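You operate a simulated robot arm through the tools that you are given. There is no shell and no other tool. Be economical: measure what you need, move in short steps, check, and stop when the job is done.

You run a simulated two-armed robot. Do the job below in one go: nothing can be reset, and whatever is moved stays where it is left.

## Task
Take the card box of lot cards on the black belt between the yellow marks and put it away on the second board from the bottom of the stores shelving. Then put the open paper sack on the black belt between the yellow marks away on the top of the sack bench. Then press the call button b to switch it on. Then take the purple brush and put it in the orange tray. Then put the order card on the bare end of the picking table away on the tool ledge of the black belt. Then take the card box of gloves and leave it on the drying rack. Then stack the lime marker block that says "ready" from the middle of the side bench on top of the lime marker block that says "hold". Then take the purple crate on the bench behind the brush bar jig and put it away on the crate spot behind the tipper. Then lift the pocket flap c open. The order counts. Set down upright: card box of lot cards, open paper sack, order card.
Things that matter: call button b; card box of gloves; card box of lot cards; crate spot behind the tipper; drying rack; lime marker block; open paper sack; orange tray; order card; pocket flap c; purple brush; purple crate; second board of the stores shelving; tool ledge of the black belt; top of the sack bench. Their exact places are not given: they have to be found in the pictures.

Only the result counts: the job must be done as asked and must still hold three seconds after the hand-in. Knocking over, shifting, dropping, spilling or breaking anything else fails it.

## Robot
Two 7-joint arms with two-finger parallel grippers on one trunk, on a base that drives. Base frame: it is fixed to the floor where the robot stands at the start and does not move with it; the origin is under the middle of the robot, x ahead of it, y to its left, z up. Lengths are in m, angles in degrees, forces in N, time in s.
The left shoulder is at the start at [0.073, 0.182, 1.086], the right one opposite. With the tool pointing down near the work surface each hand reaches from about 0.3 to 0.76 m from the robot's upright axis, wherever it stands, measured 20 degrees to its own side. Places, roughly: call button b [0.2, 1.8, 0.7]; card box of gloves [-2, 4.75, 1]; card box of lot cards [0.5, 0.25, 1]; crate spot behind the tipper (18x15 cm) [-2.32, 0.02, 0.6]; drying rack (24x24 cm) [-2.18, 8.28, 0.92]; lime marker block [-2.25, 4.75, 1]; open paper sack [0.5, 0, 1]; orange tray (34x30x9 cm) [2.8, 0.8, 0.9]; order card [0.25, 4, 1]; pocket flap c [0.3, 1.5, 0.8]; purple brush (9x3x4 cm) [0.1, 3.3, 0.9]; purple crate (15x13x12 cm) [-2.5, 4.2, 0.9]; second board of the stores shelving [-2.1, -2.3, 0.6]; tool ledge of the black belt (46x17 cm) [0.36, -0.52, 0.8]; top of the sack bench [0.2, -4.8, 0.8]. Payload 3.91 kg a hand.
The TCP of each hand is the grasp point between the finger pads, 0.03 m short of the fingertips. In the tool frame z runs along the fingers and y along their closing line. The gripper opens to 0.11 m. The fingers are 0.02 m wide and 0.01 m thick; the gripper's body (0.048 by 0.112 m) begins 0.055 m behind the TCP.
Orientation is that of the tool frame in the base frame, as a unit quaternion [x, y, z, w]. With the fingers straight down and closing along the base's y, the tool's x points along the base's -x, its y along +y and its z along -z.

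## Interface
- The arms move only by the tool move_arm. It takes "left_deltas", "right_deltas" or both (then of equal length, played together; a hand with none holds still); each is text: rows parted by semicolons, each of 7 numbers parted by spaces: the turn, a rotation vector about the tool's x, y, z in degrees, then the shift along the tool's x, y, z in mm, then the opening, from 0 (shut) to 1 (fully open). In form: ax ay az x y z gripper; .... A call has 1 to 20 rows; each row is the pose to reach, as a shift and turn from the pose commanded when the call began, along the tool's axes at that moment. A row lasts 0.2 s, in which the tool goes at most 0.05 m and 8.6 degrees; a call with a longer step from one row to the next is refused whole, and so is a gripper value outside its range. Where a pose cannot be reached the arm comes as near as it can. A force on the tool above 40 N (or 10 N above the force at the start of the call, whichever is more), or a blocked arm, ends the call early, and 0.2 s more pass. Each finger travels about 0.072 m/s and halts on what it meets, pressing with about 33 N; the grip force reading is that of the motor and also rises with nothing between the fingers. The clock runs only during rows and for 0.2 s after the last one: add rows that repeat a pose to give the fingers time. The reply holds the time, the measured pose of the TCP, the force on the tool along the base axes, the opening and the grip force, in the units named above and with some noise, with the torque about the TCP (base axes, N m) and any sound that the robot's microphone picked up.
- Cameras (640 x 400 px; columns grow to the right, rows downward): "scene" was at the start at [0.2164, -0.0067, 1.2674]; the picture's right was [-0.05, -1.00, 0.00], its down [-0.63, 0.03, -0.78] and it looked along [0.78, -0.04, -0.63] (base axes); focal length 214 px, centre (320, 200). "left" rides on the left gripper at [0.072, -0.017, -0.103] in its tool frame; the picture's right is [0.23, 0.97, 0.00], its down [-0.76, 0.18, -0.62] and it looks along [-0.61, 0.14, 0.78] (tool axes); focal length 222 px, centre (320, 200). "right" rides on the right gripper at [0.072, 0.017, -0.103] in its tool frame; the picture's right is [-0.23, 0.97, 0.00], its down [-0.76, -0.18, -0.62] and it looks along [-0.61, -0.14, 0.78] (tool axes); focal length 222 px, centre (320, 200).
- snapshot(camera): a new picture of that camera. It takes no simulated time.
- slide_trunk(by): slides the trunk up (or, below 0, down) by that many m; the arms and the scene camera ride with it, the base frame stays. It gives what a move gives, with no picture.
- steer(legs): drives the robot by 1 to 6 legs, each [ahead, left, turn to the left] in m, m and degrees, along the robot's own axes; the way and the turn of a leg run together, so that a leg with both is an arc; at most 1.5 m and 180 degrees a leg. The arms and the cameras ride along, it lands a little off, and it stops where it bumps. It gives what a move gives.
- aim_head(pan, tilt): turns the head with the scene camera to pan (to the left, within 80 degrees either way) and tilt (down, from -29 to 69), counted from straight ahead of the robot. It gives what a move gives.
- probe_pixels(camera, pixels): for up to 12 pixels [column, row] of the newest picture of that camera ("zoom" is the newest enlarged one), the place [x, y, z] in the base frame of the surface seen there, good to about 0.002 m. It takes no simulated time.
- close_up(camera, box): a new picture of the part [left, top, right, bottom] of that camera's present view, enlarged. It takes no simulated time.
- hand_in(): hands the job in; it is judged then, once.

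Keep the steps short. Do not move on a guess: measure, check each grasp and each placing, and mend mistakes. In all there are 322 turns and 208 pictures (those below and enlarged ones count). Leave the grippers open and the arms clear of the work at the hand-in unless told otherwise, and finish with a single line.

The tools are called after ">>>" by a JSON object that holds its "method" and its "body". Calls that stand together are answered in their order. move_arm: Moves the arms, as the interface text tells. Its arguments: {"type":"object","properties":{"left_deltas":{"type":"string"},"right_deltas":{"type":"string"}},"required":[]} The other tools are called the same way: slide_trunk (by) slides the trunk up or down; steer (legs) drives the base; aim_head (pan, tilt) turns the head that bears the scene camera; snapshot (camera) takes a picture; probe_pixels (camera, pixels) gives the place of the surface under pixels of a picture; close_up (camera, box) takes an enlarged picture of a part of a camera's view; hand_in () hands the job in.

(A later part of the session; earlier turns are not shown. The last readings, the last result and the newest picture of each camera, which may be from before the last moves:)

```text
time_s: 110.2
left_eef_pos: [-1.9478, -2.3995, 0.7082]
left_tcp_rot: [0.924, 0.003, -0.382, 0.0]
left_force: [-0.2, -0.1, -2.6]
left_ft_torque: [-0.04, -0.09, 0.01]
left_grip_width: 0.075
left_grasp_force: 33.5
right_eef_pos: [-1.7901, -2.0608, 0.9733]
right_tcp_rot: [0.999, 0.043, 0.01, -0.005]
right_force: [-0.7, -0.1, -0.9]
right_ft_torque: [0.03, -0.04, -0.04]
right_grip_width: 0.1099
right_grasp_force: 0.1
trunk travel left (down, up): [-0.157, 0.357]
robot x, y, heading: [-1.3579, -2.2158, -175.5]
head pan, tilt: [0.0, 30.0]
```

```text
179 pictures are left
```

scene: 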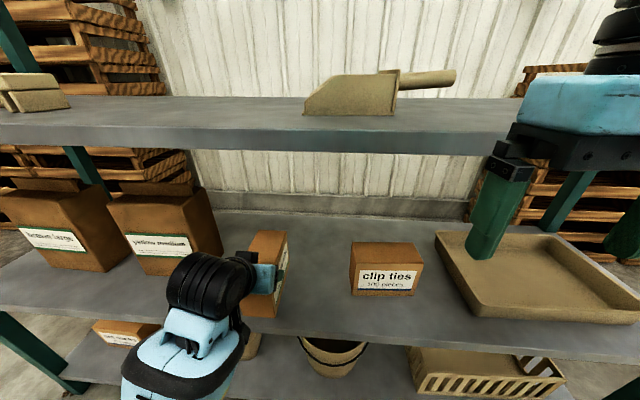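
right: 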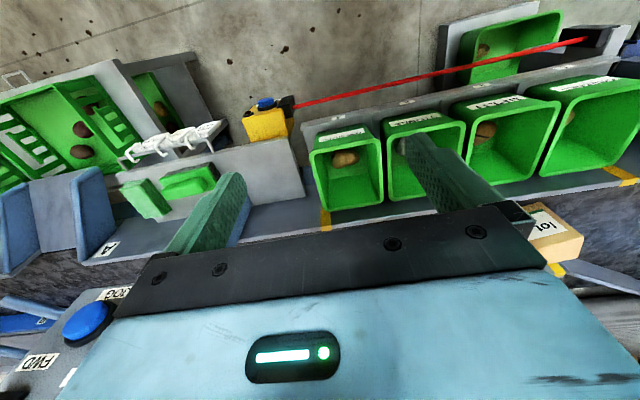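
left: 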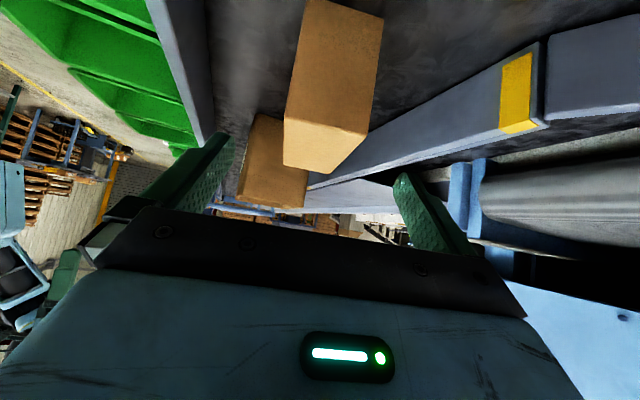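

Advance 5 cm by arm, then lower 27 mm.

>>> {"method": "move_arm", "body": {"left_deltas": "0 0 0 -18 0 18 0.4; 0 0 0 -35 0 35 0.4; 0 0 0 -28 0 42 0.4; 0 0 0 -22 0 48 0.4; 0 0 0 -16 0 54 0.4; 0 0 0 -16 0 54 0.4"}}

>>> {"method": "snapshot", "body": {"camera": "left"}}

>>> {"method": "snapshot", "body": {"camera": "scene"}}

```text
time_s: 111.6
left_eef_pos: [-1.9968, -2.3984, 0.6797]
left_tcp_rot: [0.924, 0.003, -0.381, 0.0]
left_force: [-1.2, 0.2, -3.3]
left_ft_torque: [0.04, -0.1, -0.01]
left_grip_width: 0.075
left_grasp_force: 33.4
right_eef_pos: [-1.7895, -2.0612, 0.9738]
right_tcp_rot: [0.999, 0.043, 0.009, -0.004]
right_force: [0.1, 0.7, -0.1]
right_ft_torque: [0.01, -0.05, -0.01]
right_grip_width: 0.1101
right_grasp_force: 0.1
trunk travel left (down, up): [-0.157, 0.357]
robot x, y, heading: [-1.3542, -2.2228, -175.6]
head pan, tilt: [0.0, 30.0]
```

```text
178 pictures are left
```

left: 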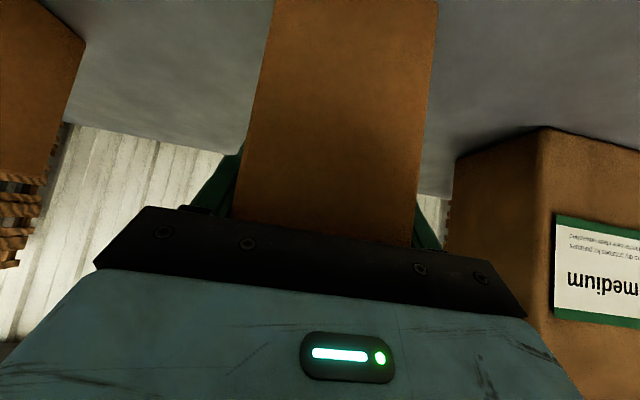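

```text
177 pictures are left
```

scene: 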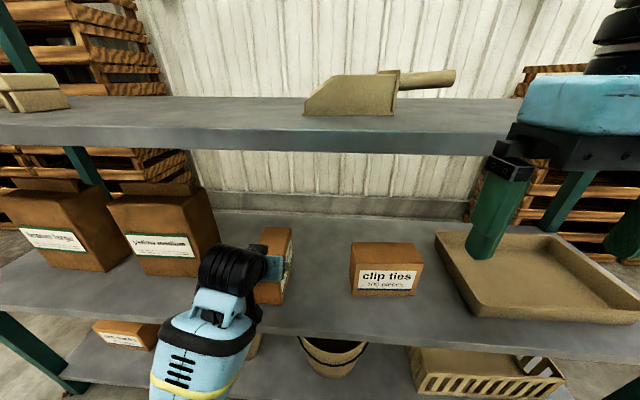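

Slight contact only; lower by 2 mm steps.

>>> {"method": "move_arm", "body": {"left_deltas": "0 0 0 1.4 0 1.4 0.4; 0 0 0 2.8 0 2.8 0.4; 0 0 0 3.5 0 3.5 0.4; 0 0 0 3.5 0 3.5 0.4"}}

>>> {"method": "probe_pixels", "body": {"camera": "scene", "pixels": [[265, 232], [287, 230], [262, 300], [284, 297], [268, 245]]}}

>>> {"method": "probe_pixels", "body": {"camera": "left", "pixels": [[275, 10], [430, 10], [400, 30], [350, 5], [250, 30], [460, 40], [260, 180], [410, 180]]}}

```text
time_s: 112.6
left_eef_pos: [-1.9974, -2.3987, 0.6761]
left_tcp_rot: [0.924, 0.003, -0.381, 0.0]
left_force: [-0.7, 0.1, -3.0]
left_ft_torque: [-0.02, -0.07, 0.02]
left_grip_width: 0.0752
left_grasp_force: 33.4
right_eef_pos: [-1.7897, -2.0613, 0.9732]
right_tcp_rot: [0.999, 0.042, 0.008, -0.004]
right_force: [0.5, -0.2, -1.9]
right_ft_torque: [-0.04, -0.02, 0.01]
right_grip_width: 0.1102
right_grasp_force: 0.1
trunk travel left (down, up): [-0.157, 0.357]
robot x, y, heading: [-1.3548, -2.2196, -175.6]
head pan, tilt: [0.0, 30.0]
```

```text
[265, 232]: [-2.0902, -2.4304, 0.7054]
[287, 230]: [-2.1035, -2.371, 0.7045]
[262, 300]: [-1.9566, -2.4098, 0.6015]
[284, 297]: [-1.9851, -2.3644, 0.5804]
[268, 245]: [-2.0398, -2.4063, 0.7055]
```

```text
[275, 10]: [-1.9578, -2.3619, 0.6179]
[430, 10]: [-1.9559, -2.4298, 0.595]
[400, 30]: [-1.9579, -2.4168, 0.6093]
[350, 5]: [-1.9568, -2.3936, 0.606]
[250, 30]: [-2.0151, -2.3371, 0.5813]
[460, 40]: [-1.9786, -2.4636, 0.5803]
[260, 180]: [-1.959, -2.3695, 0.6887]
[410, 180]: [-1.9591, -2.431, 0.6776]
```

Bottom is ~1 mm above the board. Lower further until force appears.

>>> {"method": "move_arm", "body": {"left_deltas": "0 0 0 0.7 0 0.7 0.4; 0 0 0 1.4 0 1.4 0.4; 0 0 0 2.1 0 2.1 0.4; 0 0 0 2.1 0 2.1 0.4"}}

```text
time_s: 113.6
left_eef_pos: [-1.9957, -2.3996, 0.6738]
left_tcp_rot: [0.924, 0.003, -0.383, 0.0]
left_force: [0.9, -1.6, 8.2]
left_ft_torque: [-0.44, 1.05, 0.24]
left_grip_width: 0.0746
left_grasp_force: 32.9
right_eef_pos: [-1.7881, -2.0611, 0.9734]
right_tcp_rot: [0.999, 0.042, 0.01, -0.004]
right_force: [0.4, -0.5, -0.3]
right_ft_torque: [0.02, -0.04, -0.01]
right_grip_width: 0.1102
right_grasp_force: 0.1
trunk travel left (down, up): [-0.157, 0.357]
robot x, y, heading: [-1.3518, -2.2191, -175.6]
head pan, tilt: [0.0, 30.0]
```

Contact felt. Release slowly and back off along the fingers.

>>> {"method": "move_arm", "body": {"left_deltas": "0 0 0 0 0 0 0.75; 0 0 0 0 0 0 0.9; 0 0 0 0 0 0 1; 0 0 0 0 0 0 1; 0 0 0 0 0 -30 1; 0 0 0 0 0 -60 1; 0 0 0 0 0 -100 1; 0 0 0 10 0 -140 1; 0 0 0 20 0 -150 1"}}

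>>> {"method": "snapshot", "body": {"camera": "scene"}}

```text
time_s: 115.6
left_eef_pos: [-1.8757, -2.4004, 0.7645]
left_tcp_rot: [0.924, 0.002, -0.381, 0.0]
left_force: [0.3, -0.8, 0.2]
left_ft_torque: [-0.03, 0.02, 0.03]
left_grip_width: 0.1101
left_grasp_force: 0.0
right_eef_pos: [-1.7897, -2.06, 0.9743]
right_tcp_rot: [0.999, 0.043, 0.009, -0.004]
right_force: [0.4, -0.2, 0.0]
right_ft_torque: [-0.03, -0.01, -0.01]
right_grip_width: 0.1099
right_grasp_force: 0.1
trunk travel left (down, up): [-0.157, 0.357]
robot x, y, heading: [-1.3587, -2.2194, -175.8]
head pan, tilt: [0.0, 30.0]
```

```text
176 pictures are left
```

scene: 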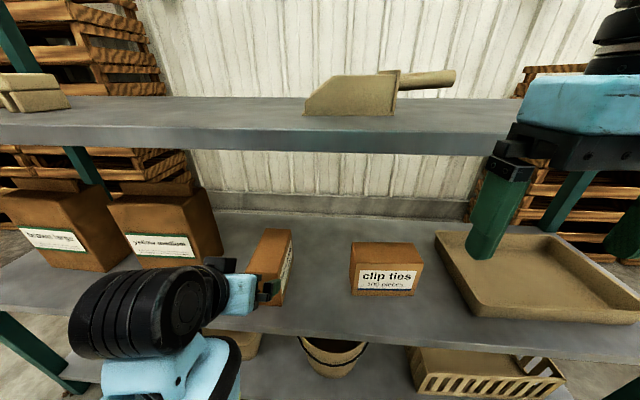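

The lot cards box is standing on the second board. Back out, raise the trunk, and return to the belt for the sack.

>>> {"method": "steer", "body": {"legs": [[-0.5, 0, 0]]}}

>>> {"method": "slide_trunk", "body": {"by": 0.33}}

>>> {"method": "steer", "body": {"legs": [[0, 0, 86], [-1.1, 0, 0], [-1.1, 0, 0]]}}

```text
time_s: 118.5
left_eef_pos: [-1.3852, -2.361, 0.7638]
left_tcp_rot: [0.924, 0.001, -0.382, -0.001]
left_force: [0.3, -0.8, -0.4]
left_ft_torque: [-0.03, 0.0, -0.02]
left_grip_width: 0.11
left_grasp_force: 0.0
right_eef_pos: [-1.2983, -2.0207, 0.9743]
right_tcp_rot: [0.999, 0.042, 0.009, -0.004]
right_force: [1.2, -0.6, -0.3]
right_ft_torque: [-0.03, 0.01, 0.02]
right_grip_width: 0.1101
right_grasp_force: 0.1
trunk travel left (down, up): [-0.157, 0.357]
robot x, y, heading: [-0.8643, -2.1808, -175.5]
head pan, tilt: [0.0, 30.0]
```

```text
time_s: 121.8
left_eef_pos: [-1.3863, -2.3646, 1.0966]
left_tcp_rot: [0.923, 0.002, -0.385, 0.005]
left_force: [-0.3, -0.2, -0.2]
left_ft_torque: [-0.02, -0.02, 0.0]
left_grip_width: 0.1102
left_grasp_force: 0.0
right_eef_pos: [-1.2989, -2.0208, 1.3025]
right_tcp_rot: [0.999, 0.042, 0.01, -0.004]
right_force: [0.0, 0.6, 0.9]
right_ft_torque: [0.02, 0.03, 0.01]
right_grip_width: 0.11
right_grasp_force: 0.1
trunk travel left (down, up): [-0.487, 0.027]
robot x, y, heading: [-0.8643, -2.1787, -175.4]
head pan, tilt: [0.0, 30.0]
```

```text
time_s: 136.4
left_eef_pos: [-0.7303, -0.5006, 1.0927]
left_tcp_rot: [0.677, 0.629, -0.276, 0.264]
left_force: [0.2, -0.4, -0.4]
left_ft_torque: [0.02, 0.02, 0.01]
left_grip_width: 0.1102
left_grasp_force: 0.2
right_eef_pos: [-1.0689, -0.3873, 1.303]
right_tcp_rot: [0.706, 0.709, 0.003, -0.009]
right_force: [0.5, -0.6, 0.1]
right_ft_torque: [-0.01, 0.03, -0.04]
right_grip_width: 0.1097
right_grasp_force: 0.0
trunk travel left (down, up): [-0.487, 0.027]
robot x, y, heading: [-0.8724, 0.0336, -90.0]
head pan, tilt: [0.0, 30.0]
```

Straighten the left hand to vertical, then turn to face the belt.

>>> {"method": "move_arm", "body": {"left_deltas": "0 7.5 0 0 0 0 1; 0 15 0 0 0 0 1; 0 22.5 0 0 0 0 1; 0 30 0 0 0 0 1; 0 37.5 0 0 0 0 1; 0 45 0 0 0 0 1; 0 45 0 0 0 0 1"}}

>>> {"method": "steer", "body": {"legs": [[0, 0, 90]]}}

```text
time_s: 138.0
left_eef_pos: [-0.7095, -0.5821, 1.065]
left_tcp_rot: [0.724, 0.69, 0.012, 0.004]
left_force: [0.3, -0.1, -0.2]
left_ft_torque: [-0.03, 0.02, 0.0]
left_grip_width: 0.1101
left_grasp_force: 0.0
left hand out of reach, approached as far as the arm can: row 2, 3, 4, 5, 6, 7
right_eef_pos: [-1.0682, -0.387, 1.303]
right_tcp_rot: [0.705, 0.709, 0.004, -0.008]
right_force: [0.6, 0.2, -0.2]
right_ft_torque: [0.01, 0.02, 0.0]
right_grip_width: 0.1101
right_grasp_force: 0.0
trunk travel left (down, up): [-0.487, 0.027]
robot x, y, heading: [-0.8734, 0.0318, -90.0]
head pan, tilt: [0.0, 30.0]
```

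```text
time_s: 142.2
left_eef_pos: [-0.2649, 0.2163, 1.0678]
left_tcp_rot: [0.009, 1.0, 0.008, -0.002]
left_force: [0.8, 0.5, 1.0]
left_ft_torque: [0.01, -0.01, 0.01]
left_grip_width: 0.1097
left_grasp_force: 0.1
right_eef_pos: [-0.4498, -0.1472, 1.3026]
right_tcp_rot: [-0.017, 1.0, -0.004, -0.009]
right_force: [-0.3, -0.2, -0.6]
right_ft_torque: [0.02, 0.01, 0.01]
right_grip_width: 0.1098
right_grasp_force: 0.1
trunk travel left (down, up): [-0.487, 0.027]
robot x, y, heading: [-0.8746, 0.0327, 1.7]
head pan, tilt: [0.0, 30.0]
```

>>> {"method": "steer", "body": {"legs": [[0, 0.02, -1.7], [0.6, 0, 0]]}}

>>> {"method": "snapshot", "body": {"camera": "scene"}}

```text
time_s: 146.1
left_eef_pos: [0.3399, 0.2091, 1.0673]
left_tcp_rot: [0.027, 1.0, 0.01, -0.002]
left_force: [-0.1, 0.5, 0.2]
left_ft_torque: [-0.01, 0.03, 0.04]
left_grip_width: 0.11
left_grasp_force: 0.0
right_eef_pos: [0.1397, -0.1488, 1.3047]
right_tcp_rot: [0.003, 1.0, -0.002, -0.008]
right_force: [-0.2, 0.0, 0.1]
right_ft_torque: [0.01, -0.02, -0.01]
right_grip_width: 0.11
right_grasp_force: 0.0
trunk travel left (down, up): [-0.487, 0.027]
robot x, y, heading: [-0.2774, 0.0491, -0.5]
head pan, tilt: [0.0, 30.0]
```

```text
175 pictures are left
```

scene: 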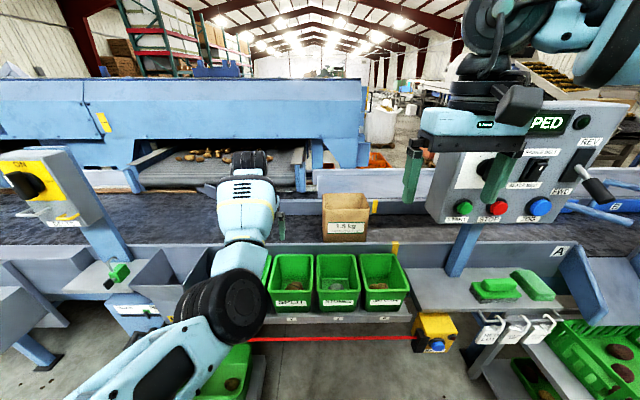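

I'll measure the control panel and the sack to plan safe approach.

>>> {"method": "probe_pixels", "body": {"camera": "scene", "pixels": [[430, 205], [430, 215], [445, 175], [520, 215], [540, 100], [450, 260], [324, 200], [365, 200], [326, 238], [362, 238], [300, 340], [545, 122]]}}

```text
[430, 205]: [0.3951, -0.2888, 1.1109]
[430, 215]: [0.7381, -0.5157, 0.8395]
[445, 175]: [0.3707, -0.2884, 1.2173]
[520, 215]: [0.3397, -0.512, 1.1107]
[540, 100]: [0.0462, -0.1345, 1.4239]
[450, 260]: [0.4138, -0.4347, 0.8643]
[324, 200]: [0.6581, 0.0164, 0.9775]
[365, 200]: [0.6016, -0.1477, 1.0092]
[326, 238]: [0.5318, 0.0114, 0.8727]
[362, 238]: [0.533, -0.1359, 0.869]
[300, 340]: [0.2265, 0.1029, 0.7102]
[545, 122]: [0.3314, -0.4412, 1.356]
```

The panel's left edge is at y≈-0.29. I'll raise the left hand, check the elbow height, then approach shifted left.

>>> {"method": "move_arm", "body": {"left_deltas": "0 0 0 30 0 -40 1; 0 0 0 60 0 -80 1; 0 0 0 60 0 -110 1; 0 0 0 60 0 -110 1"}}

>>> {"method": "snapshot", "body": {"camera": "scene"}}

>>> {"method": "probe_pixels", "body": {"camera": "scene", "pixels": [[240, 310], [200, 340], [250, 280], [245, 225], [150, 370]]}}

```text
time_s: 147.1
left_eef_pos: [0.3489, 0.2312, 1.1806]
left_tcp_rot: [0.014, 1.0, 0.011, -0.007]
left_force: [0.3, 0.0, 0.7]
left_ft_torque: [-0.01, -0.03, 0.01]
left_grip_width: 0.1099
left_grasp_force: 0.0
left hand out of reach, approached as far as the arm can: row 1, 2, 3, 4
right_eef_pos: [0.1405, -0.1481, 1.3021]
right_tcp_rot: [0.004, 1.0, -0.003, -0.01]
right_force: [1.2, -0.4, -0.1]
right_ft_torque: [-0.02, -0.02, -0.02]
right_grip_width: 0.1103
right_grasp_force: 0.1
trunk travel left (down, up): [-0.487, 0.027]
robot x, y, heading: [-0.2769, 0.0534, -0.8]
head pan, tilt: [0.0, 30.0]
```

```text
174 pictures are left
```

scene: 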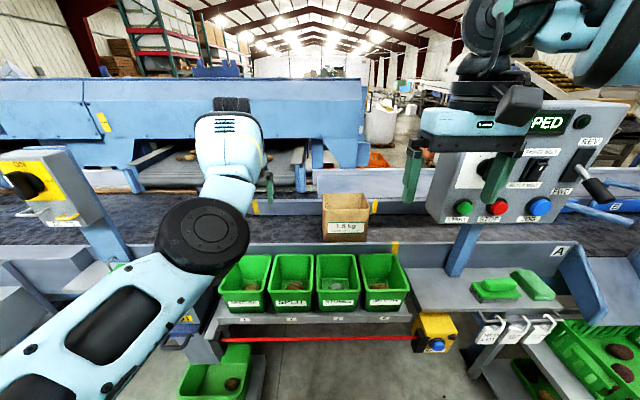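

```text
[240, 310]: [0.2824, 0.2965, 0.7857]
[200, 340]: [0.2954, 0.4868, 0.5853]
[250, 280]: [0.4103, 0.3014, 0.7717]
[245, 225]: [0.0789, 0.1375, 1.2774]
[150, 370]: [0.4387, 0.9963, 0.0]
```

Pull the left hand back 10 cm for a comfortable arm posture, then drive in.

>>> {"method": "move_arm", "body": {"left_deltas": "0 0 0 40 0 0 1; 0 0 0 80 0 0 1; 0 0 0 110 0 0 1; 0 0 0 110 0 0 1"}}

>>> {"method": "steer", "body": {"legs": [[0, 0.11, 0.8], [0.26, 0, 0]]}}

>>> {"method": "snapshot", "body": {"camera": "scene"}}

>>> {"method": "snapshot", "body": {"camera": "left"}}

```text
time_s: 148.1
left_eef_pos: [0.3448, 0.2484, 1.1912]
left_tcp_rot: [0.013, 1.0, 0.011, -0.008]
left_force: [-0.5, 0.1, 0.0]
left_ft_torque: [-0.04, 0.0, 0.01]
left_grip_width: 0.1102
left_grasp_force: 0.0
left hand out of reach, approached as far as the arm can: row 1, 2, 3, 4
right_eef_pos: [0.1386, -0.1485, 1.3034]
right_tcp_rot: [0.003, 1.0, -0.003, -0.008]
right_force: [-0.1, 0.1, -0.8]
right_ft_torque: [-0.01, -0.02, 0.02]
right_grip_width: 0.1101
right_grasp_force: 0.0
trunk travel left (down, up): [-0.487, 0.027]
robot x, y, heading: [-0.2811, 0.0497, -0.7]
head pan, tilt: [0.0, 30.0]
```

```text
time_s: 151.2
left_eef_pos: [0.5989, 0.3742, 1.1979]
left_tcp_rot: [0.002, 1.0, 0.009, -0.002]
left_force: [-0.1, 0.8, -0.3]
left_ft_torque: [-0.01, -0.03, 0.01]
left_grip_width: 0.1101
left_grasp_force: 0.1
right_eef_pos: [0.4009, -0.0275, 1.3043]
right_tcp_rot: [-0.007, 1.0, -0.003, -0.008]
right_force: [0.3, -0.6, -0.4]
right_ft_torque: [0.01, 0.02, -0.01]
right_grip_width: 0.11
right_grasp_force: 0.1
trunk travel left (down, up): [-0.487, 0.027]
robot x, y, heading: [-0.0159, 0.1628, 0.5]
head pan, tilt: [0.0, 30.0]
```

```text
173 pictures are left
```

scene: 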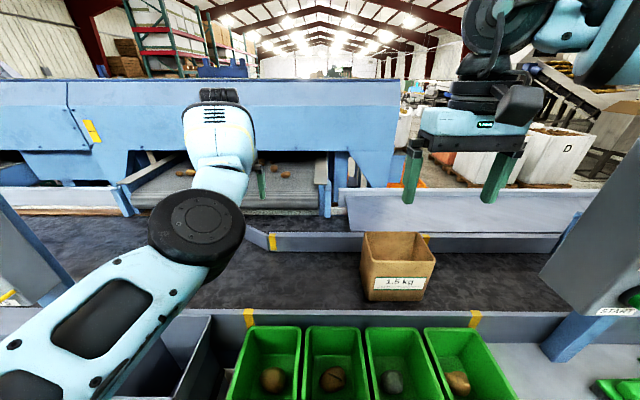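

```text
172 pictures are left
```

left: 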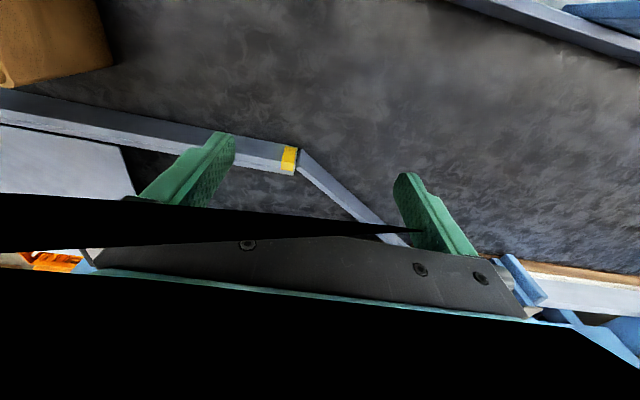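

The left arm has folded into an awkward posture. I'll back away and undo its motions in reverse order.

>>> {"method": "steer", "body": {"legs": [[-0.7, 0, 0]]}}

>>> {"method": "move_arm", "body": {"left_deltas": "0 -7.5 0 0 0 0 1; 0 -15 0 0 0 0 1; 0 -22.5 0 0 0 0 1; 0 -30 0 0 0 0 1; 0 -37.5 0 0 0 0 1; 0 -45 0 0 0 0 1; 0 -45 0 0 0 0 1"}}

>>> {"method": "move_arm", "body": {"left_deltas": "0 0 0 20 0 -20 1; 0 0 0 40 0 -40 1; 0 0 0 60 0 -60 1; 0 0 0 60 0 -60 1"}}

>>> {"method": "snapshot", "body": {"camera": "scene"}}

```text
time_s: 155.1
left_eef_pos: [-0.1, 0.3659, 1.1971]
left_tcp_rot: [0.01, 1.0, 0.009, -0.002]
left_force: [0.9, 0.6, -0.1]
left_ft_torque: [-0.01, 0.0, 0.02]
left_grip_width: 0.11
left_grasp_force: 0.1
right_eef_pos: [-0.3054, -0.0353, 1.3031]
right_tcp_rot: [0.001, 1.0, -0.004, -0.008]
right_force: [0.5, 0.4, 0.2]
right_ft_torque: [-0.01, 0.03, -0.04]
right_grip_width: 0.1102
right_grasp_force: 0.1
trunk travel left (down, up): [-0.487, 0.027]
robot x, y, heading: [-0.7216, 0.1618, -0.4]
head pan, tilt: [0.0, 30.0]
```

```text
time_s: 156.7
left_eef_pos: [-0.0988, 0.3845, 1.2032]
left_tcp_rot: [-0.001, 0.922, 0.016, 0.387]
left_force: [0.2, 0.0, 0.0]
left_ft_torque: [0.04, 0.03, 0.01]
left_grip_width: 0.11
left_grasp_force: 0.0
left hand out of reach, approached as far as the arm can: row 2
right_eef_pos: [-0.3056, -0.0349, 1.3026]
right_tcp_rot: [0.001, 1.0, -0.003, -0.009]
right_force: [0.5, 0.0, 0.2]
right_ft_torque: [-0.01, -0.03, 0.0]
right_grip_width: 0.11
right_grasp_force: 0.0
trunk travel left (down, up): [-0.487, 0.027]
robot x, y, heading: [-0.725, 0.1611, -0.1]
head pan, tilt: [0.0, 30.0]
```

```text
time_s: 157.7
left_eef_pos: [-0.1834, 0.3908, 1.2059]
left_tcp_rot: [-0.003, 0.921, 0.023, 0.389]
left_force: [0.5, 0.0, -0.9]
left_ft_torque: [0.0, -0.02, 0.0]
left_grip_width: 0.11
left_grasp_force: 0.1
right_eef_pos: [-0.3058, -0.0356, 1.3026]
right_tcp_rot: [0.001, 1.0, -0.003, -0.009]
right_force: [-0.7, -0.2, 0.8]
right_ft_torque: [-0.02, 0.0, 0.01]
right_grip_width: 0.1101
right_grasp_force: 0.1
trunk travel left (down, up): [-0.487, 0.027]
robot x, y, heading: [-0.7185, 0.1618, -0.8]
head pan, tilt: [0.0, 30.0]
```

```text
171 pictures are left
```

scene: 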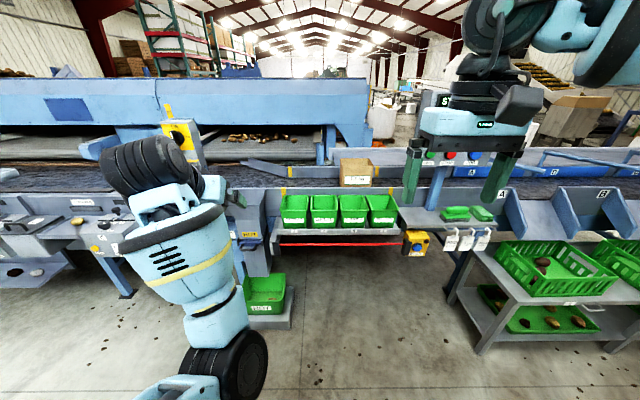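

Now undo the yaw (−71° about vertical).

>>> {"method": "move_arm", "body": {"left_deltas": "5.6 0 5.6 0 0 0 1; 11.2 0 11.2 0 0 0 1; 16.8 0 16.8 0 0 0 1; 22.4 0 22.4 0 0 0 1; 28 0 28 0 0 0 1; 33.6 0 33.6 0 0 0 1; 39.2 0 39.2 0 0 0 1; 44.8 0 44.8 0 0 0 1; 50.5 0 50.5 0 0 0 1; 50.5 0 50.5 0 0 0 1"}}

>>> {"method": "move_arm", "body": {"left_deltas": "0 7.5 0 0 0 0 1; 0 15 0 0 0 0 1; 0 22.5 0 0 0 0 1; 0 30 0 0 0 0 1; 0 37.5 0 0 0 0 1; 0 45 0 0 0 0 1; 0 45 0 0 0 0 1"}}

>>> {"method": "snapshot", "body": {"camera": "scene"}}

```text
time_s: 159.8
left_eef_pos: [-0.1865, 0.3673, 1.1983]
left_tcp_rot: [0.548, 0.748, -0.22, 0.303]
left_force: [-1.4, 0.7, -0.5]
left_ft_torque: [-0.03, 0.0, 0.01]
left_grip_width: 0.1102
left_grasp_force: 0.2
left hand out of reach, approached as far as the arm can: row 1, 2, 3
right_eef_pos: [-0.3059, -0.0348, 1.3041]
right_tcp_rot: [0.002, 1.0, -0.004, -0.008]
right_force: [-0.2, -0.4, -0.3]
right_ft_torque: [-0.02, -0.01, -0.01]
right_grip_width: 0.1099
right_grasp_force: 0.1
trunk travel left (down, up): [-0.487, 0.027]
robot x, y, heading: [-0.7256, 0.1646, -0.3]
head pan, tilt: [0.0, 30.0]
```

```text
time_s: 161.4
left_eef_pos: [-0.1848, 0.3691, 1.1965]
left_tcp_rot: [0.591, 0.807, 0.007, -0.006]
left_force: [0.1, -0.6, -0.3]
left_ft_torque: [-0.08, 0.01, 0.0]
left_grip_width: 0.11
left_grasp_force: 0.1
right_eef_pos: [-0.306, -0.0345, 1.304]
right_tcp_rot: [0.002, 1.0, -0.003, -0.009]
right_force: [0.0, 0.0, -0.6]
right_ft_torque: [-0.01, 0.02, 0.0]
right_grip_width: 0.1099
right_grasp_force: 0.1
trunk travel left (down, up): [-0.487, 0.027]
robot x, y, heading: [-0.7243, 0.1614, -0.6]
head pan, tilt: [0.0, 30.0]
```

```text
170 pictures are left
```

scene: 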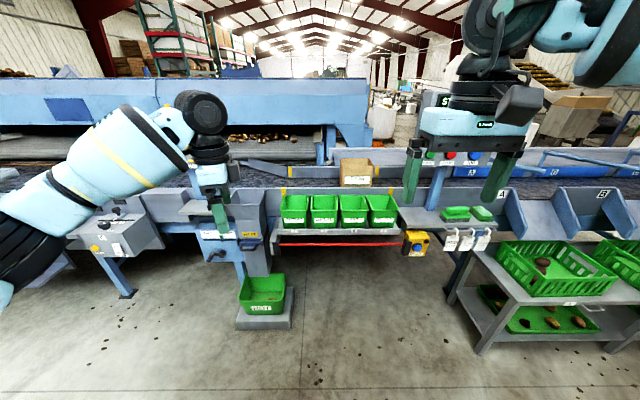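

Good posture again. Undo the last yaw while pulling the hand in 10 cm.

>>> {"method": "move_arm", "body": {"left_deltas": "0 0 -7.2 0 -10 0 1; 0 0 -14.5 0 -20 0 1; 0 0 -21.7 0 -30 0 1; 0 0 -29 0 -40 0 1; 0 0 -36.2 0 -50 0 1; 0 0 -43.5 0 -60 0 1; 0 0 -50.7 0 -70 0 1; 0 0 -58 0 -80 0 1; 0 0 -65.2 0 -90 0 1; 0 0 -72.4 0 -104 0 1; 0 0 -72.4 0 -104 0 1"}}

>>> {"method": "snapshot", "body": {"camera": "scene"}}

```text
time_s: 163.8
left_eef_pos: [-0.2851, 0.3369, 1.1975]
left_tcp_rot: [0.0, 1.0, 0.009, -0.001]
left_force: [0.4, -0.5, -0.9]
left_ft_torque: [0.03, 0.01, -0.02]
left_grip_width: 0.1099
left_grasp_force: 0.0
right_eef_pos: [-0.3051, -0.0349, 1.3025]
right_tcp_rot: [0.002, 1.0, -0.003, -0.008]
right_force: [-0.3, 0.1, -0.4]
right_ft_torque: [0.0, -0.01, -0.01]
right_grip_width: 0.1102
right_grasp_force: 0.1
trunk travel left (down, up): [-0.487, 0.027]
robot x, y, heading: [-0.7246, 0.1577, -0.6]
head pan, tilt: [0.0, 30.0]
```

```text
169 pictures are left
```

scene: 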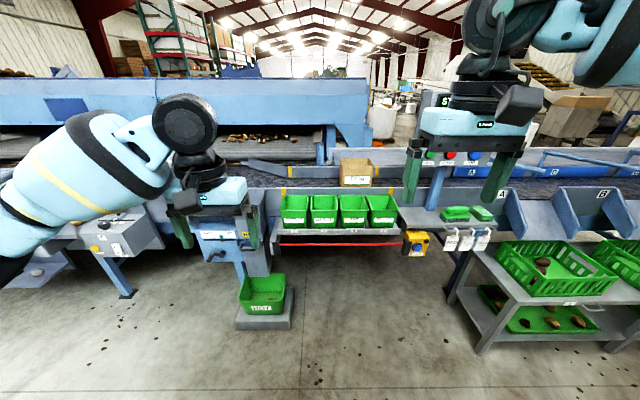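

Now drive in for the sack.

>>> {"method": "steer", "body": {"legs": [[0, -0.05, 0.6], [0.7, 0, 0]]}}

>>> {"method": "snapshot", "body": {"camera": "scene"}}

>>> {"method": "snapshot", "body": {"camera": "right"}}

```text
time_s: 168.4
left_eef_pos: [0.4129, 0.2882, 1.1983]
left_tcp_rot: [-0.001, 1.0, 0.009, -0.002]
left_force: [0.3, 0.3, 0.8]
left_ft_torque: [-0.01, -0.04, -0.01]
left_grip_width: 0.1101
left_grasp_force: 0.1
right_eef_pos: [0.3939, -0.0845, 1.3033]
right_tcp_rot: [-0.001, 1.0, -0.003, -0.009]
right_force: [-0.6, 0.0, 0.1]
right_ft_torque: [-0.02, -0.01, 0.0]
right_grip_width: 0.1098
right_grasp_force: 0.1
trunk travel left (down, up): [-0.487, 0.027]
robot x, y, heading: [-0.031, 0.1092, -0.1]
head pan, tilt: [0.0, 30.0]
```

```text
168 pictures are left
```

scene: 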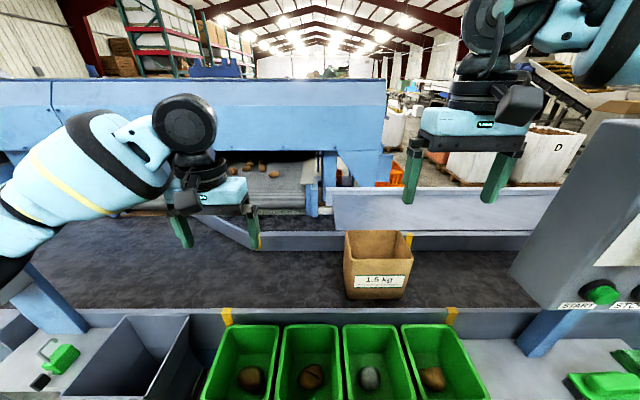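

```text
167 pictures are left
```

right: 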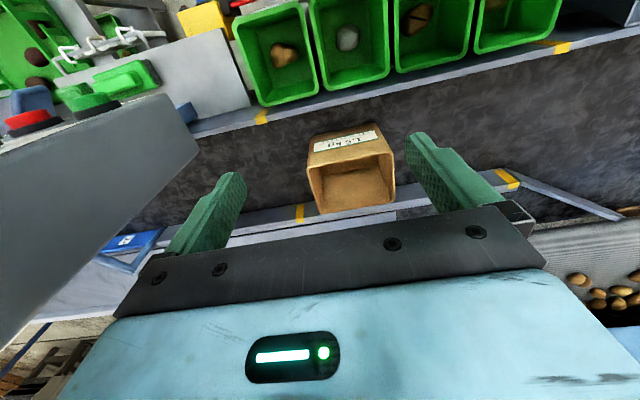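

The sack is empty, so a one-hand pinch of its left wall works. Measuring the rim.

>>> {"method": "close_up", "body": {"camera": "scene", "box": [320, 215, 440, 315]}}

```text
4.00 times, centred on (380, 265) of scene
```

zoom: 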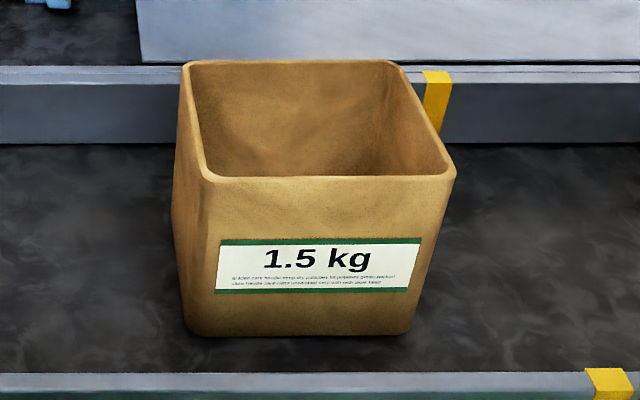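

>>> {"method": "probe_pixels", "body": {"camera": "zoom", "pixels": [[190, 80], [193, 110], [199, 150], [205, 170], [300, 180], [445, 178], [290, 63], [388, 64], [425, 125], [205, 178], [200, 120], [225, 300]]}}

```text
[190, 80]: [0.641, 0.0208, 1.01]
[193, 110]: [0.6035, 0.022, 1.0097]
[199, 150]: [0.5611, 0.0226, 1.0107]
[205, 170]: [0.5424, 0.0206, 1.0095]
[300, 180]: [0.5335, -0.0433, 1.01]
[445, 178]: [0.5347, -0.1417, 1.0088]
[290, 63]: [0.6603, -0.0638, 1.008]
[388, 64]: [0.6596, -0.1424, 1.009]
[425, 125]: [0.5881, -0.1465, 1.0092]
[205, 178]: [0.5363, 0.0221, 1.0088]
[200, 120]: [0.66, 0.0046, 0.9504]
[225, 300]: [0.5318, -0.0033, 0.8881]
```

Rim of the left wall at y≈0.021, z=1.01. Move the left hand above it, with the opening partly closed.

>>> {"method": "move_arm", "body": {"left_deltas": "0 0 0 -23 -33 0 1; 0 0 0 -46 -67 0 1; 0 0 0 -69 -100 0 0.9; 0 0 0 -92 -134 20 0.8; 0 0 0 -115 -167 50 0.7; 0 0 0 -138 -201 80 0.6; 0 0 0 -161 -234 110 0.6; 0 0 0 -184 -268 130 0.6; 0 0 0 -184 -268 130 0.6"}}

>>> {"method": "snapshot", "body": {"camera": "left"}}

>>> {"method": "snapshot", "body": {"camera": "scene"}}

```text
refused: row 5 steps farther than a row can; nothing moved
```

```text
165 pictures are left
```

left: 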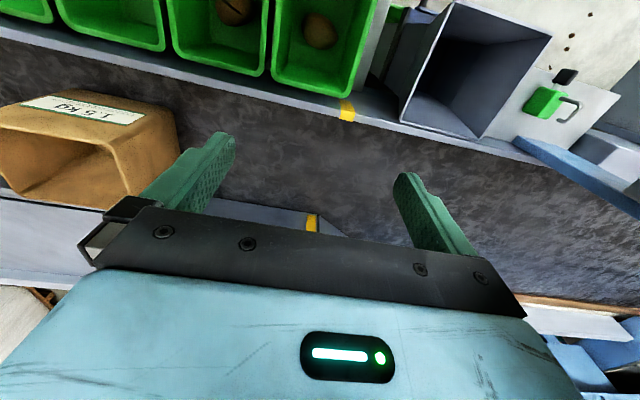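

```text
164 pictures are left
```

scene: 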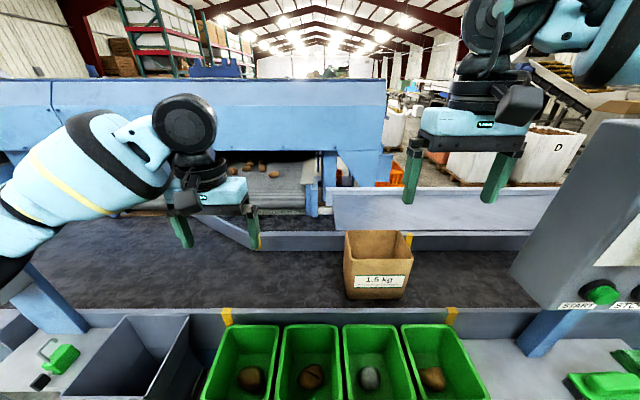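

One step was too long; the same motion with shorter steps.

>>> {"method": "move_arm", "body": {"left_deltas": "0 0 0 -23 -33 0 1; 0 0 0 -46 -67 0 1; 0 0 0 -69 -100 0 0.9; 0 0 0 -92 -134 15 0.8; 0 0 0 -115 -167 35 0.7; 0 0 0 -138 -201 55 0.6; 0 0 0 -161 -234 75 0.6; 0 0 0 -184 -268 95 0.6; 0 0 0 -184 -268 130 0.6; 0 0 0 -184 -268 130 0.6"}}

>>> {"method": "snapshot", "body": {"camera": "left"}}

>>> {"method": "snapshot", "body": {"camera": "scene"}}

```text
time_s: 170.6
left_eef_pos: [0.5556, 0.052, 1.0739]
left_tcp_rot: [-0.008, 1.0, 0.009, -0.003]
left_force: [0.0, -0.2, 1.0]
left_ft_torque: [-0.02, -0.01, 0.0]
left_grip_width: 0.0661
left_grasp_force: 0.0
left hand out of reach, approached as far as the arm can: row 7, 8, 9, 10
right_eef_pos: [0.3939, -0.081, 1.3031]
right_tcp_rot: [-0.002, 1.0, -0.003, -0.009]
right_force: [0.0, 0.8, -0.2]
right_ft_torque: [-0.01, 0.0, -0.04]
right_grip_width: 0.1099
right_grasp_force: 0.0
trunk travel left (down, up): [-0.487, 0.027]
robot x, y, heading: [-0.0266, 0.1114, -0.4]
head pan, tilt: [0.0, 30.0]
```

```text
163 pictures are left
```

left: 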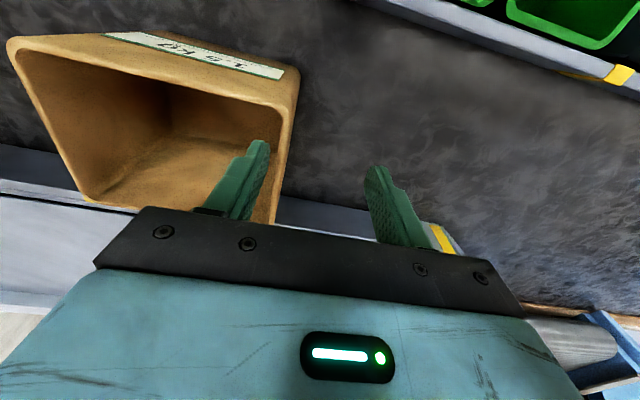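

```text
162 pictures are left
```

scene: 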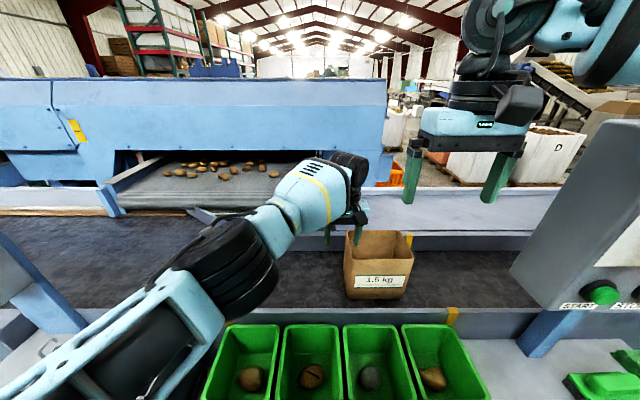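

The left hand can't quite reach across. I'll nudge the right hand inward and shift the robot 10 cm to the right.

>>> {"method": "move_arm", "body": {"right_deltas": "0 0 0 0 20 0 1; 0 0 0 0 40 0 1; 0 0 0 0 40 0 1"}}

>>> {"method": "steer", "body": {"legs": [[0, -0.1, 0.4]]}}

>>> {"method": "snapshot", "body": {"camera": "left"}}

```text
time_s: 171.4
left_eef_pos: [0.5556, 0.0498, 1.0732]
left_tcp_rot: [-0.008, 1.0, 0.009, -0.002]
left_force: [0.1, -0.5, -0.1]
left_ft_torque: [-0.02, -0.02, -0.03]
left_grip_width: 0.0659
left_grasp_force: 0.0
right_eef_pos: [0.3935, -0.0536, 1.304]
right_tcp_rot: [-0.001, 1.0, -0.003, -0.009]
right_force: [0.5, -0.7, 0.4]
right_ft_torque: [0.03, -0.01, 0.0]
right_grip_width: 0.1103
right_grasp_force: 0.1
right hand out of reach, approached as far as the arm can: row 2, 3
trunk travel left (down, up): [-0.487, 0.027]
robot x, y, heading: [-0.0243, 0.1115, -0.2]
head pan, tilt: [0.0, 30.0]
```

```text
time_s: 172.9
left_eef_pos: [0.5577, -0.0432, 1.0749]
left_tcp_rot: [-0.012, 1.0, 0.009, -0.002]
left_force: [0.3, -0.4, -0.2]
left_ft_torque: [0.05, 0.0, 0.0]
left_grip_width: 0.0661
left_grasp_force: 0.1
right_eef_pos: [0.3956, -0.1477, 1.3046]
right_tcp_rot: [-0.004, 1.0, -0.003, -0.009]
right_force: [0.3, 0.6, 0.8]
right_ft_torque: [0.01, -0.03, 0.01]
right_grip_width: 0.1101
right_grasp_force: 0.1
trunk travel left (down, up): [-0.487, 0.027]
robot x, y, heading: [-0.023, 0.015, 0.1]
head pan, tilt: [0.0, 30.0]
```

```text
161 pictures are left
```

left: 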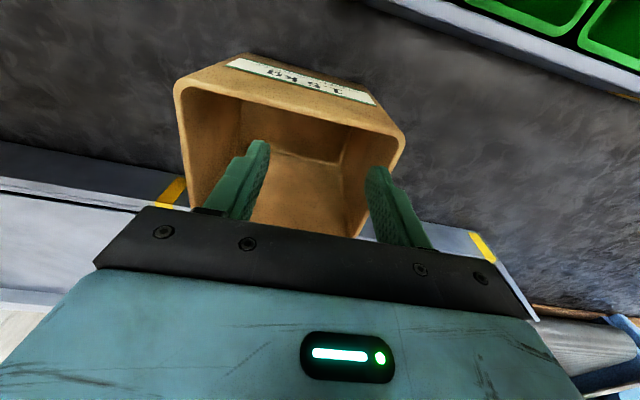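

Shift the hand back over the left wall: +64 mm left, +40 mm ahead.

>>> {"method": "move_arm", "body": {"left_deltas": "0 0 0 -10 25 0 0.6; 0 0 0 -25 50 0 0.6; 0 0 0 -40 64 0 0.6; 0 0 0 -40 64 0 0.6"}}

>>> {"method": "snapshot", "body": {"camera": "left"}}

```text
time_s: 173.9
left_eef_pos: [0.5908, 0.0233, 1.0735]
left_tcp_rot: [-0.012, 1.0, 0.009, -0.003]
left_force: [-0.6, -0.3, 0.4]
left_ft_torque: [-0.01, -0.01, 0.01]
left_grip_width: 0.0663
left_grasp_force: 0.2
left hand out of reach, approached as far as the arm can: row 3, 4
right_eef_pos: [0.3959, -0.1476, 1.3043]
right_tcp_rot: [-0.005, 1.0, -0.004, -0.009]
right_force: [0.7, 0.1, 0.8]
right_ft_torque: [0.02, -0.01, -0.02]
right_grip_width: 0.1099
right_grasp_force: 0.1
trunk travel left (down, up): [-0.487, 0.027]
robot x, y, heading: [-0.028, 0.0122, 0.3]
head pan, tilt: [0.0, 30.0]
```

```text
160 pictures are left
```

left: 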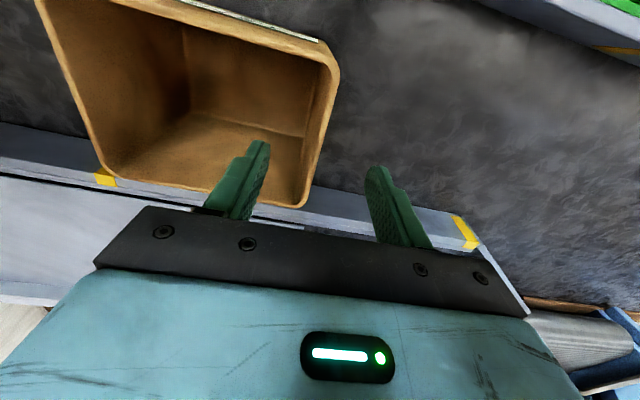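

Fingers straddle the wall. Lower by trunk 8.8 cm.

>>> {"method": "slide_trunk", "body": {"by": -0.088}}

>>> {"method": "snapshot", "body": {"camera": "left"}}

>>> {"method": "snapshot", "body": {"camera": "scene"}}

```text
time_s: 175.2
left_eef_pos: [0.5848, 0.0281, 0.99]
left_tcp_rot: [-0.013, 1.0, 0.005, 0.002]
left_force: [-0.2, -0.2, 0.0]
left_ft_torque: [-0.01, -0.02, 0.04]
left_grip_width: 0.0662
left_grasp_force: 0.1
right_eef_pos: [0.3852, -0.1403, 1.2172]
right_tcp_rot: [-0.007, 1.0, -0.007, -0.007]
right_force: [0.0, 0.6, 0.6]
right_ft_torque: [0.02, 0.0, 0.0]
right_grip_width: 0.1101
right_grasp_force: 0.2
trunk travel left (down, up): [-0.399, 0.115]
robot x, y, heading: [-0.0254, 0.0148, 0.3]
head pan, tilt: [0.0, 30.0]
```

```text
159 pictures are left
```

left: 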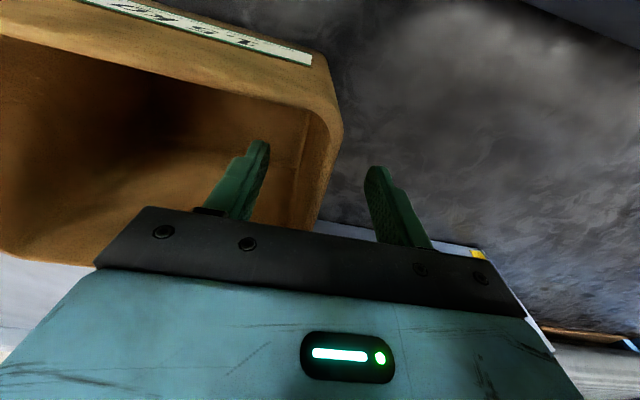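

```text
158 pictures are left
```

scene: 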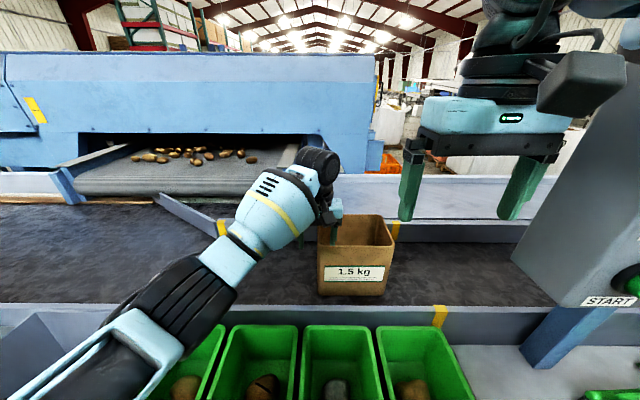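

>>> {"method": "probe_pixels", "body": {"camera": "scene", "pixels": [[150, 345], [180, 300], [110, 360], [230, 290], [190, 330], [150, 385], [215, 345]]}}

>>> {"method": "move_arm", "body": {"left_deltas": "0 0 0 -6 -6 0 0.6; 0 0 0 -6 -6 0 0.6"}}

```text
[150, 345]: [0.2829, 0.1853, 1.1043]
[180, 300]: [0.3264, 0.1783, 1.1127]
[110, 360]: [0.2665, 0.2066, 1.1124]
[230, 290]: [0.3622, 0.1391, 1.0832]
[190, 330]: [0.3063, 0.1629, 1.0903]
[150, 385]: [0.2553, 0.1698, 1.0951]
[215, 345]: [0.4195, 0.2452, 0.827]
```

```text
time_s: 175.8
left_eef_pos: [0.5899, 0.0217, 0.9912]
left_tcp_rot: [-0.012, 1.0, 0.005, 0.002]
left_force: [-0.2, 0.3, 0.8]
left_ft_torque: [-0.01, 0.0, -0.02]
left_grip_width: 0.0661
left_grasp_force: 0.1
right_eef_pos: [0.3849, -0.1412, 1.218]
right_tcp_rot: [-0.006, 1.0, -0.007, -0.005]
right_force: [-0.1, -0.2, -0.7]
right_ft_torque: [0.02, 0.03, 0.01]
right_grip_width: 0.1101
right_grasp_force: 0.1
trunk travel left (down, up): [-0.399, 0.115]
robot x, y, heading: [-0.0223, 0.0114, 0.5]
head pan, tilt: [0.0, 30.0]
```

Aligned. Lower 8 mm and close on the wall.

>>> {"method": "move_arm", "body": {"left_deltas": "0 0 0 0 0 8 0.6; 0 0 0 0 0 8 0.4; 0 0 0 0 0 8 0.2; 0 0 0 0 0 8 0; 0 0 0 0 0 8 0; 0 0 0 0 0 8 0; 0 0 0 0 0 8 0"}}

>>> {"method": "move_arm", "body": {"left_deltas": "0 0 0 0 0 -10 0; 0 0 0 0 0 -20 0; 0 0 0 0 0 -20 0"}}

>>> {"method": "snapshot", "body": {"camera": "scene"}}

```text
time_s: 177.4
left_eef_pos: [0.5894, 0.023, 0.9833]
left_tcp_rot: [-0.012, 1.0, 0.005, 0.002]
left_force: [-3.1, 2.0, 5.5]
left_ft_torque: [-0.65, 0.18, -0.39]
left_grip_width: 0.0056
left_grasp_force: 33.4
right_eef_pos: [0.3869, -0.1407, 1.219]
right_tcp_rot: [-0.004, 1.0, -0.005, -0.005]
right_force: [-0.2, 0.1, -0.2]
right_ft_torque: [0.03, -0.03, 0.0]
right_grip_width: 0.11
right_grasp_force: 0.0
trunk travel left (down, up): [-0.399, 0.115]
robot x, y, heading: [-0.0261, 0.015, 0.4]
head pan, tilt: [0.0, 30.0]
```

```text
time_s: 178.2
left_eef_pos: [0.5903, 0.0233, 1.0026]
left_tcp_rot: [-0.013, 1.0, 0.006, 0.002]
left_force: [0.5, -0.1, -1.0]
left_ft_torque: [0.03, -0.02, -0.05]
left_grip_width: 0.0055
left_grasp_force: 33.1
right_eef_pos: [0.3872, -0.1413, 1.2198]
right_tcp_rot: [-0.006, 1.0, -0.006, -0.004]
right_force: [0.0, -0.4, -0.2]
right_ft_torque: [0.01, 0.0, 0.01]
right_grip_width: 0.1099
right_grasp_force: 0.1
trunk travel left (down, up): [-0.399, 0.115]
robot x, y, heading: [-0.0216, 0.0145, 0.1]
head pan, tilt: [0.0, 30.0]
```

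```text
157 pictures are left
```

scene: 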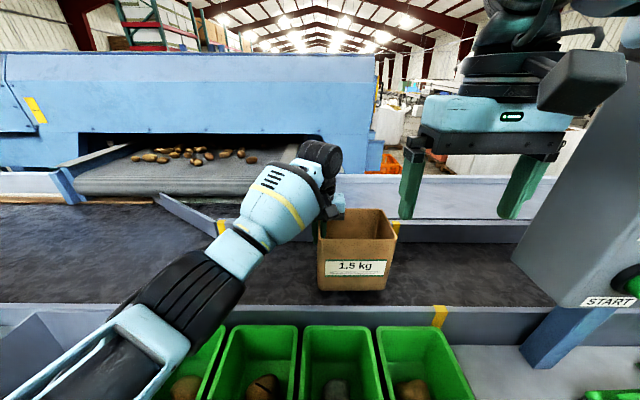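

The sack lifts, level and light. Raise the trunk and drive back and down the aisle toward the sack bench.

>>> {"method": "slide_trunk", "body": {"by": 0.11}}

>>> {"method": "steer", "body": {"legs": [[-0.83, 0, 0], [0, 0, -90], [1.3, 0, 0], [1.3, 0, 0]]}}

>>> {"method": "snapshot", "body": {"camera": "scene"}}

```text
time_s: 179.6
left_eef_pos: [0.5838, 0.017, 1.1994]
left_tcp_rot: [-0.012, 0.997, 0.007, 0.073]
left_force: [-0.6, 0.5, -0.7]
left_ft_torque: [0.06, 0.06, -0.03]
left_grip_width: 0.0057
left_grasp_force: 33.3
right_eef_pos: [0.3768, -0.148, 1.3512]
right_tcp_rot: [-0.004, 1.0, -0.002, 0.026]
right_force: [0.6, 0.0, -1.2]
right_ft_torque: [0.01, 0.0, -0.01]
right_grip_width: 0.1098
right_grasp_force: 0.1
trunk travel left (down, up): [-0.509, 0.005]
robot x, y, heading: [-0.0199, 0.0128, 0.4]
head pan, tilt: [0.0, 30.0]
```

```text
time_s: 199.9
left_eef_pos: [-0.9531, -3.1514, 1.2003]
left_tcp_rot: [0.713, 0.697, -0.048, 0.056]
left_force: [0.5, 0.8, -0.5]
left_ft_torque: [0.05, -0.06, -0.02]
left_grip_width: 0.0053
left_grasp_force: 32.5
right_eef_pos: [-1.1076, -2.9355, 1.3527]
right_tcp_rot: [0.72, 0.693, -0.021, 0.017]
right_force: [-0.3, 0.3, -1.0]
right_ft_torque: [-0.02, -0.02, 0.02]
right_grip_width: 0.1102
right_grasp_force: 0.0
trunk travel left (down, up): [-0.509, 0.005]
robot x, y, heading: [-0.9291, -2.5442, -92.3]
head pan, tilt: [0.0, 30.0]
```

```text
156 pictures are left
```

scene: 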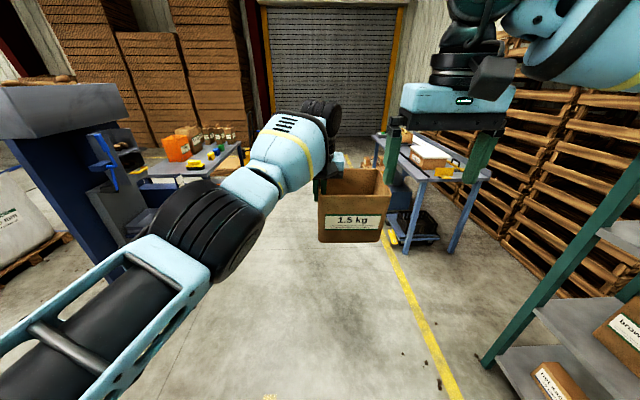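

I see the bench at left (200,165). Measuring it and the blue column at left.

>>> {"method": "probe_pixels", "body": {"camera": "scene", "pixels": [[125, 90], [110, 240], [150, 265], [195, 170], [230, 150], [145, 165], [178, 148], [215, 160], [160, 205], [190, 250], [376, 145], [240, 165]]}}

>>> {"method": "close_up", "body": {"camera": "scene", "box": [80, 100, 280, 225]}}

```text
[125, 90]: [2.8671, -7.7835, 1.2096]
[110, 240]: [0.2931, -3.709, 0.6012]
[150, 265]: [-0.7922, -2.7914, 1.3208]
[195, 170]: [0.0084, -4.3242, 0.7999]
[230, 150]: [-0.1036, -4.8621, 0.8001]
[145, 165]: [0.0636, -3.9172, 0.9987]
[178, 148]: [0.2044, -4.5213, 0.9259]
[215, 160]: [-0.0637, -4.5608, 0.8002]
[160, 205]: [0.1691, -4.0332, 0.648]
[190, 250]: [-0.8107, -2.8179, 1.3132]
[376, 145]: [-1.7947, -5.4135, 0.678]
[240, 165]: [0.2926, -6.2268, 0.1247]
```

```text
3.20 times, centred on (180, 162) of scene
```

zoom: 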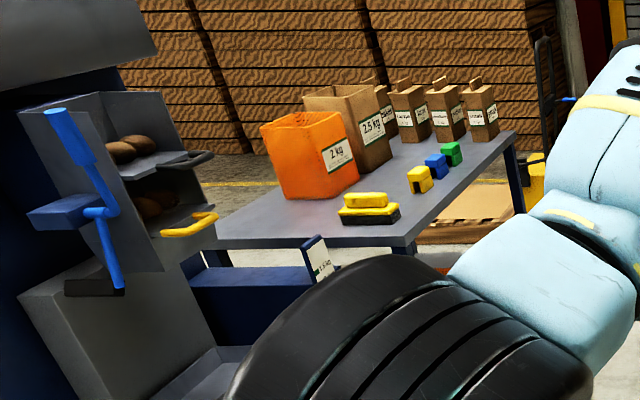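

Drive on and face the bench.

>>> {"method": "steer", "body": {"legs": [[0, 0, 2.3], [1.1, 0.0, 0], [1.1, 0, 0], [0, 0, 90]]}}

>>> {"method": "snapshot", "body": {"camera": "scene"}}

```text
time_s: 215.0
left_eef_pos: [-0.3221, -4.7224, 1.1995]
left_tcp_rot: [-0.018, 0.997, 0.008, 0.074]
left_force: [0.0, 0.4, -0.2]
left_ft_torque: [0.03, 0.04, -0.01]
left_grip_width: 0.0056
left_grasp_force: 32.8
right_eef_pos: [-0.5265, -4.8888, 1.3531]
right_tcp_rot: [-0.009, 1.0, -0.002, 0.027]
right_force: [0.5, 0.6, 0.5]
right_ft_torque: [0.0, 0.0, 0.0]
right_grip_width: 0.1101
right_grasp_force: 0.1
trunk travel left (down, up): [-0.509, 0.005]
robot x, y, heading: [-0.932, -4.7301, 1.0]
head pan, tilt: [0.0, 30.0]
```

```text
154 pictures are left
```

scene: 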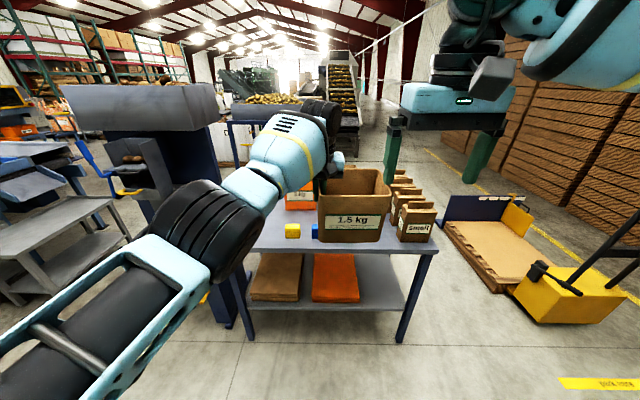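

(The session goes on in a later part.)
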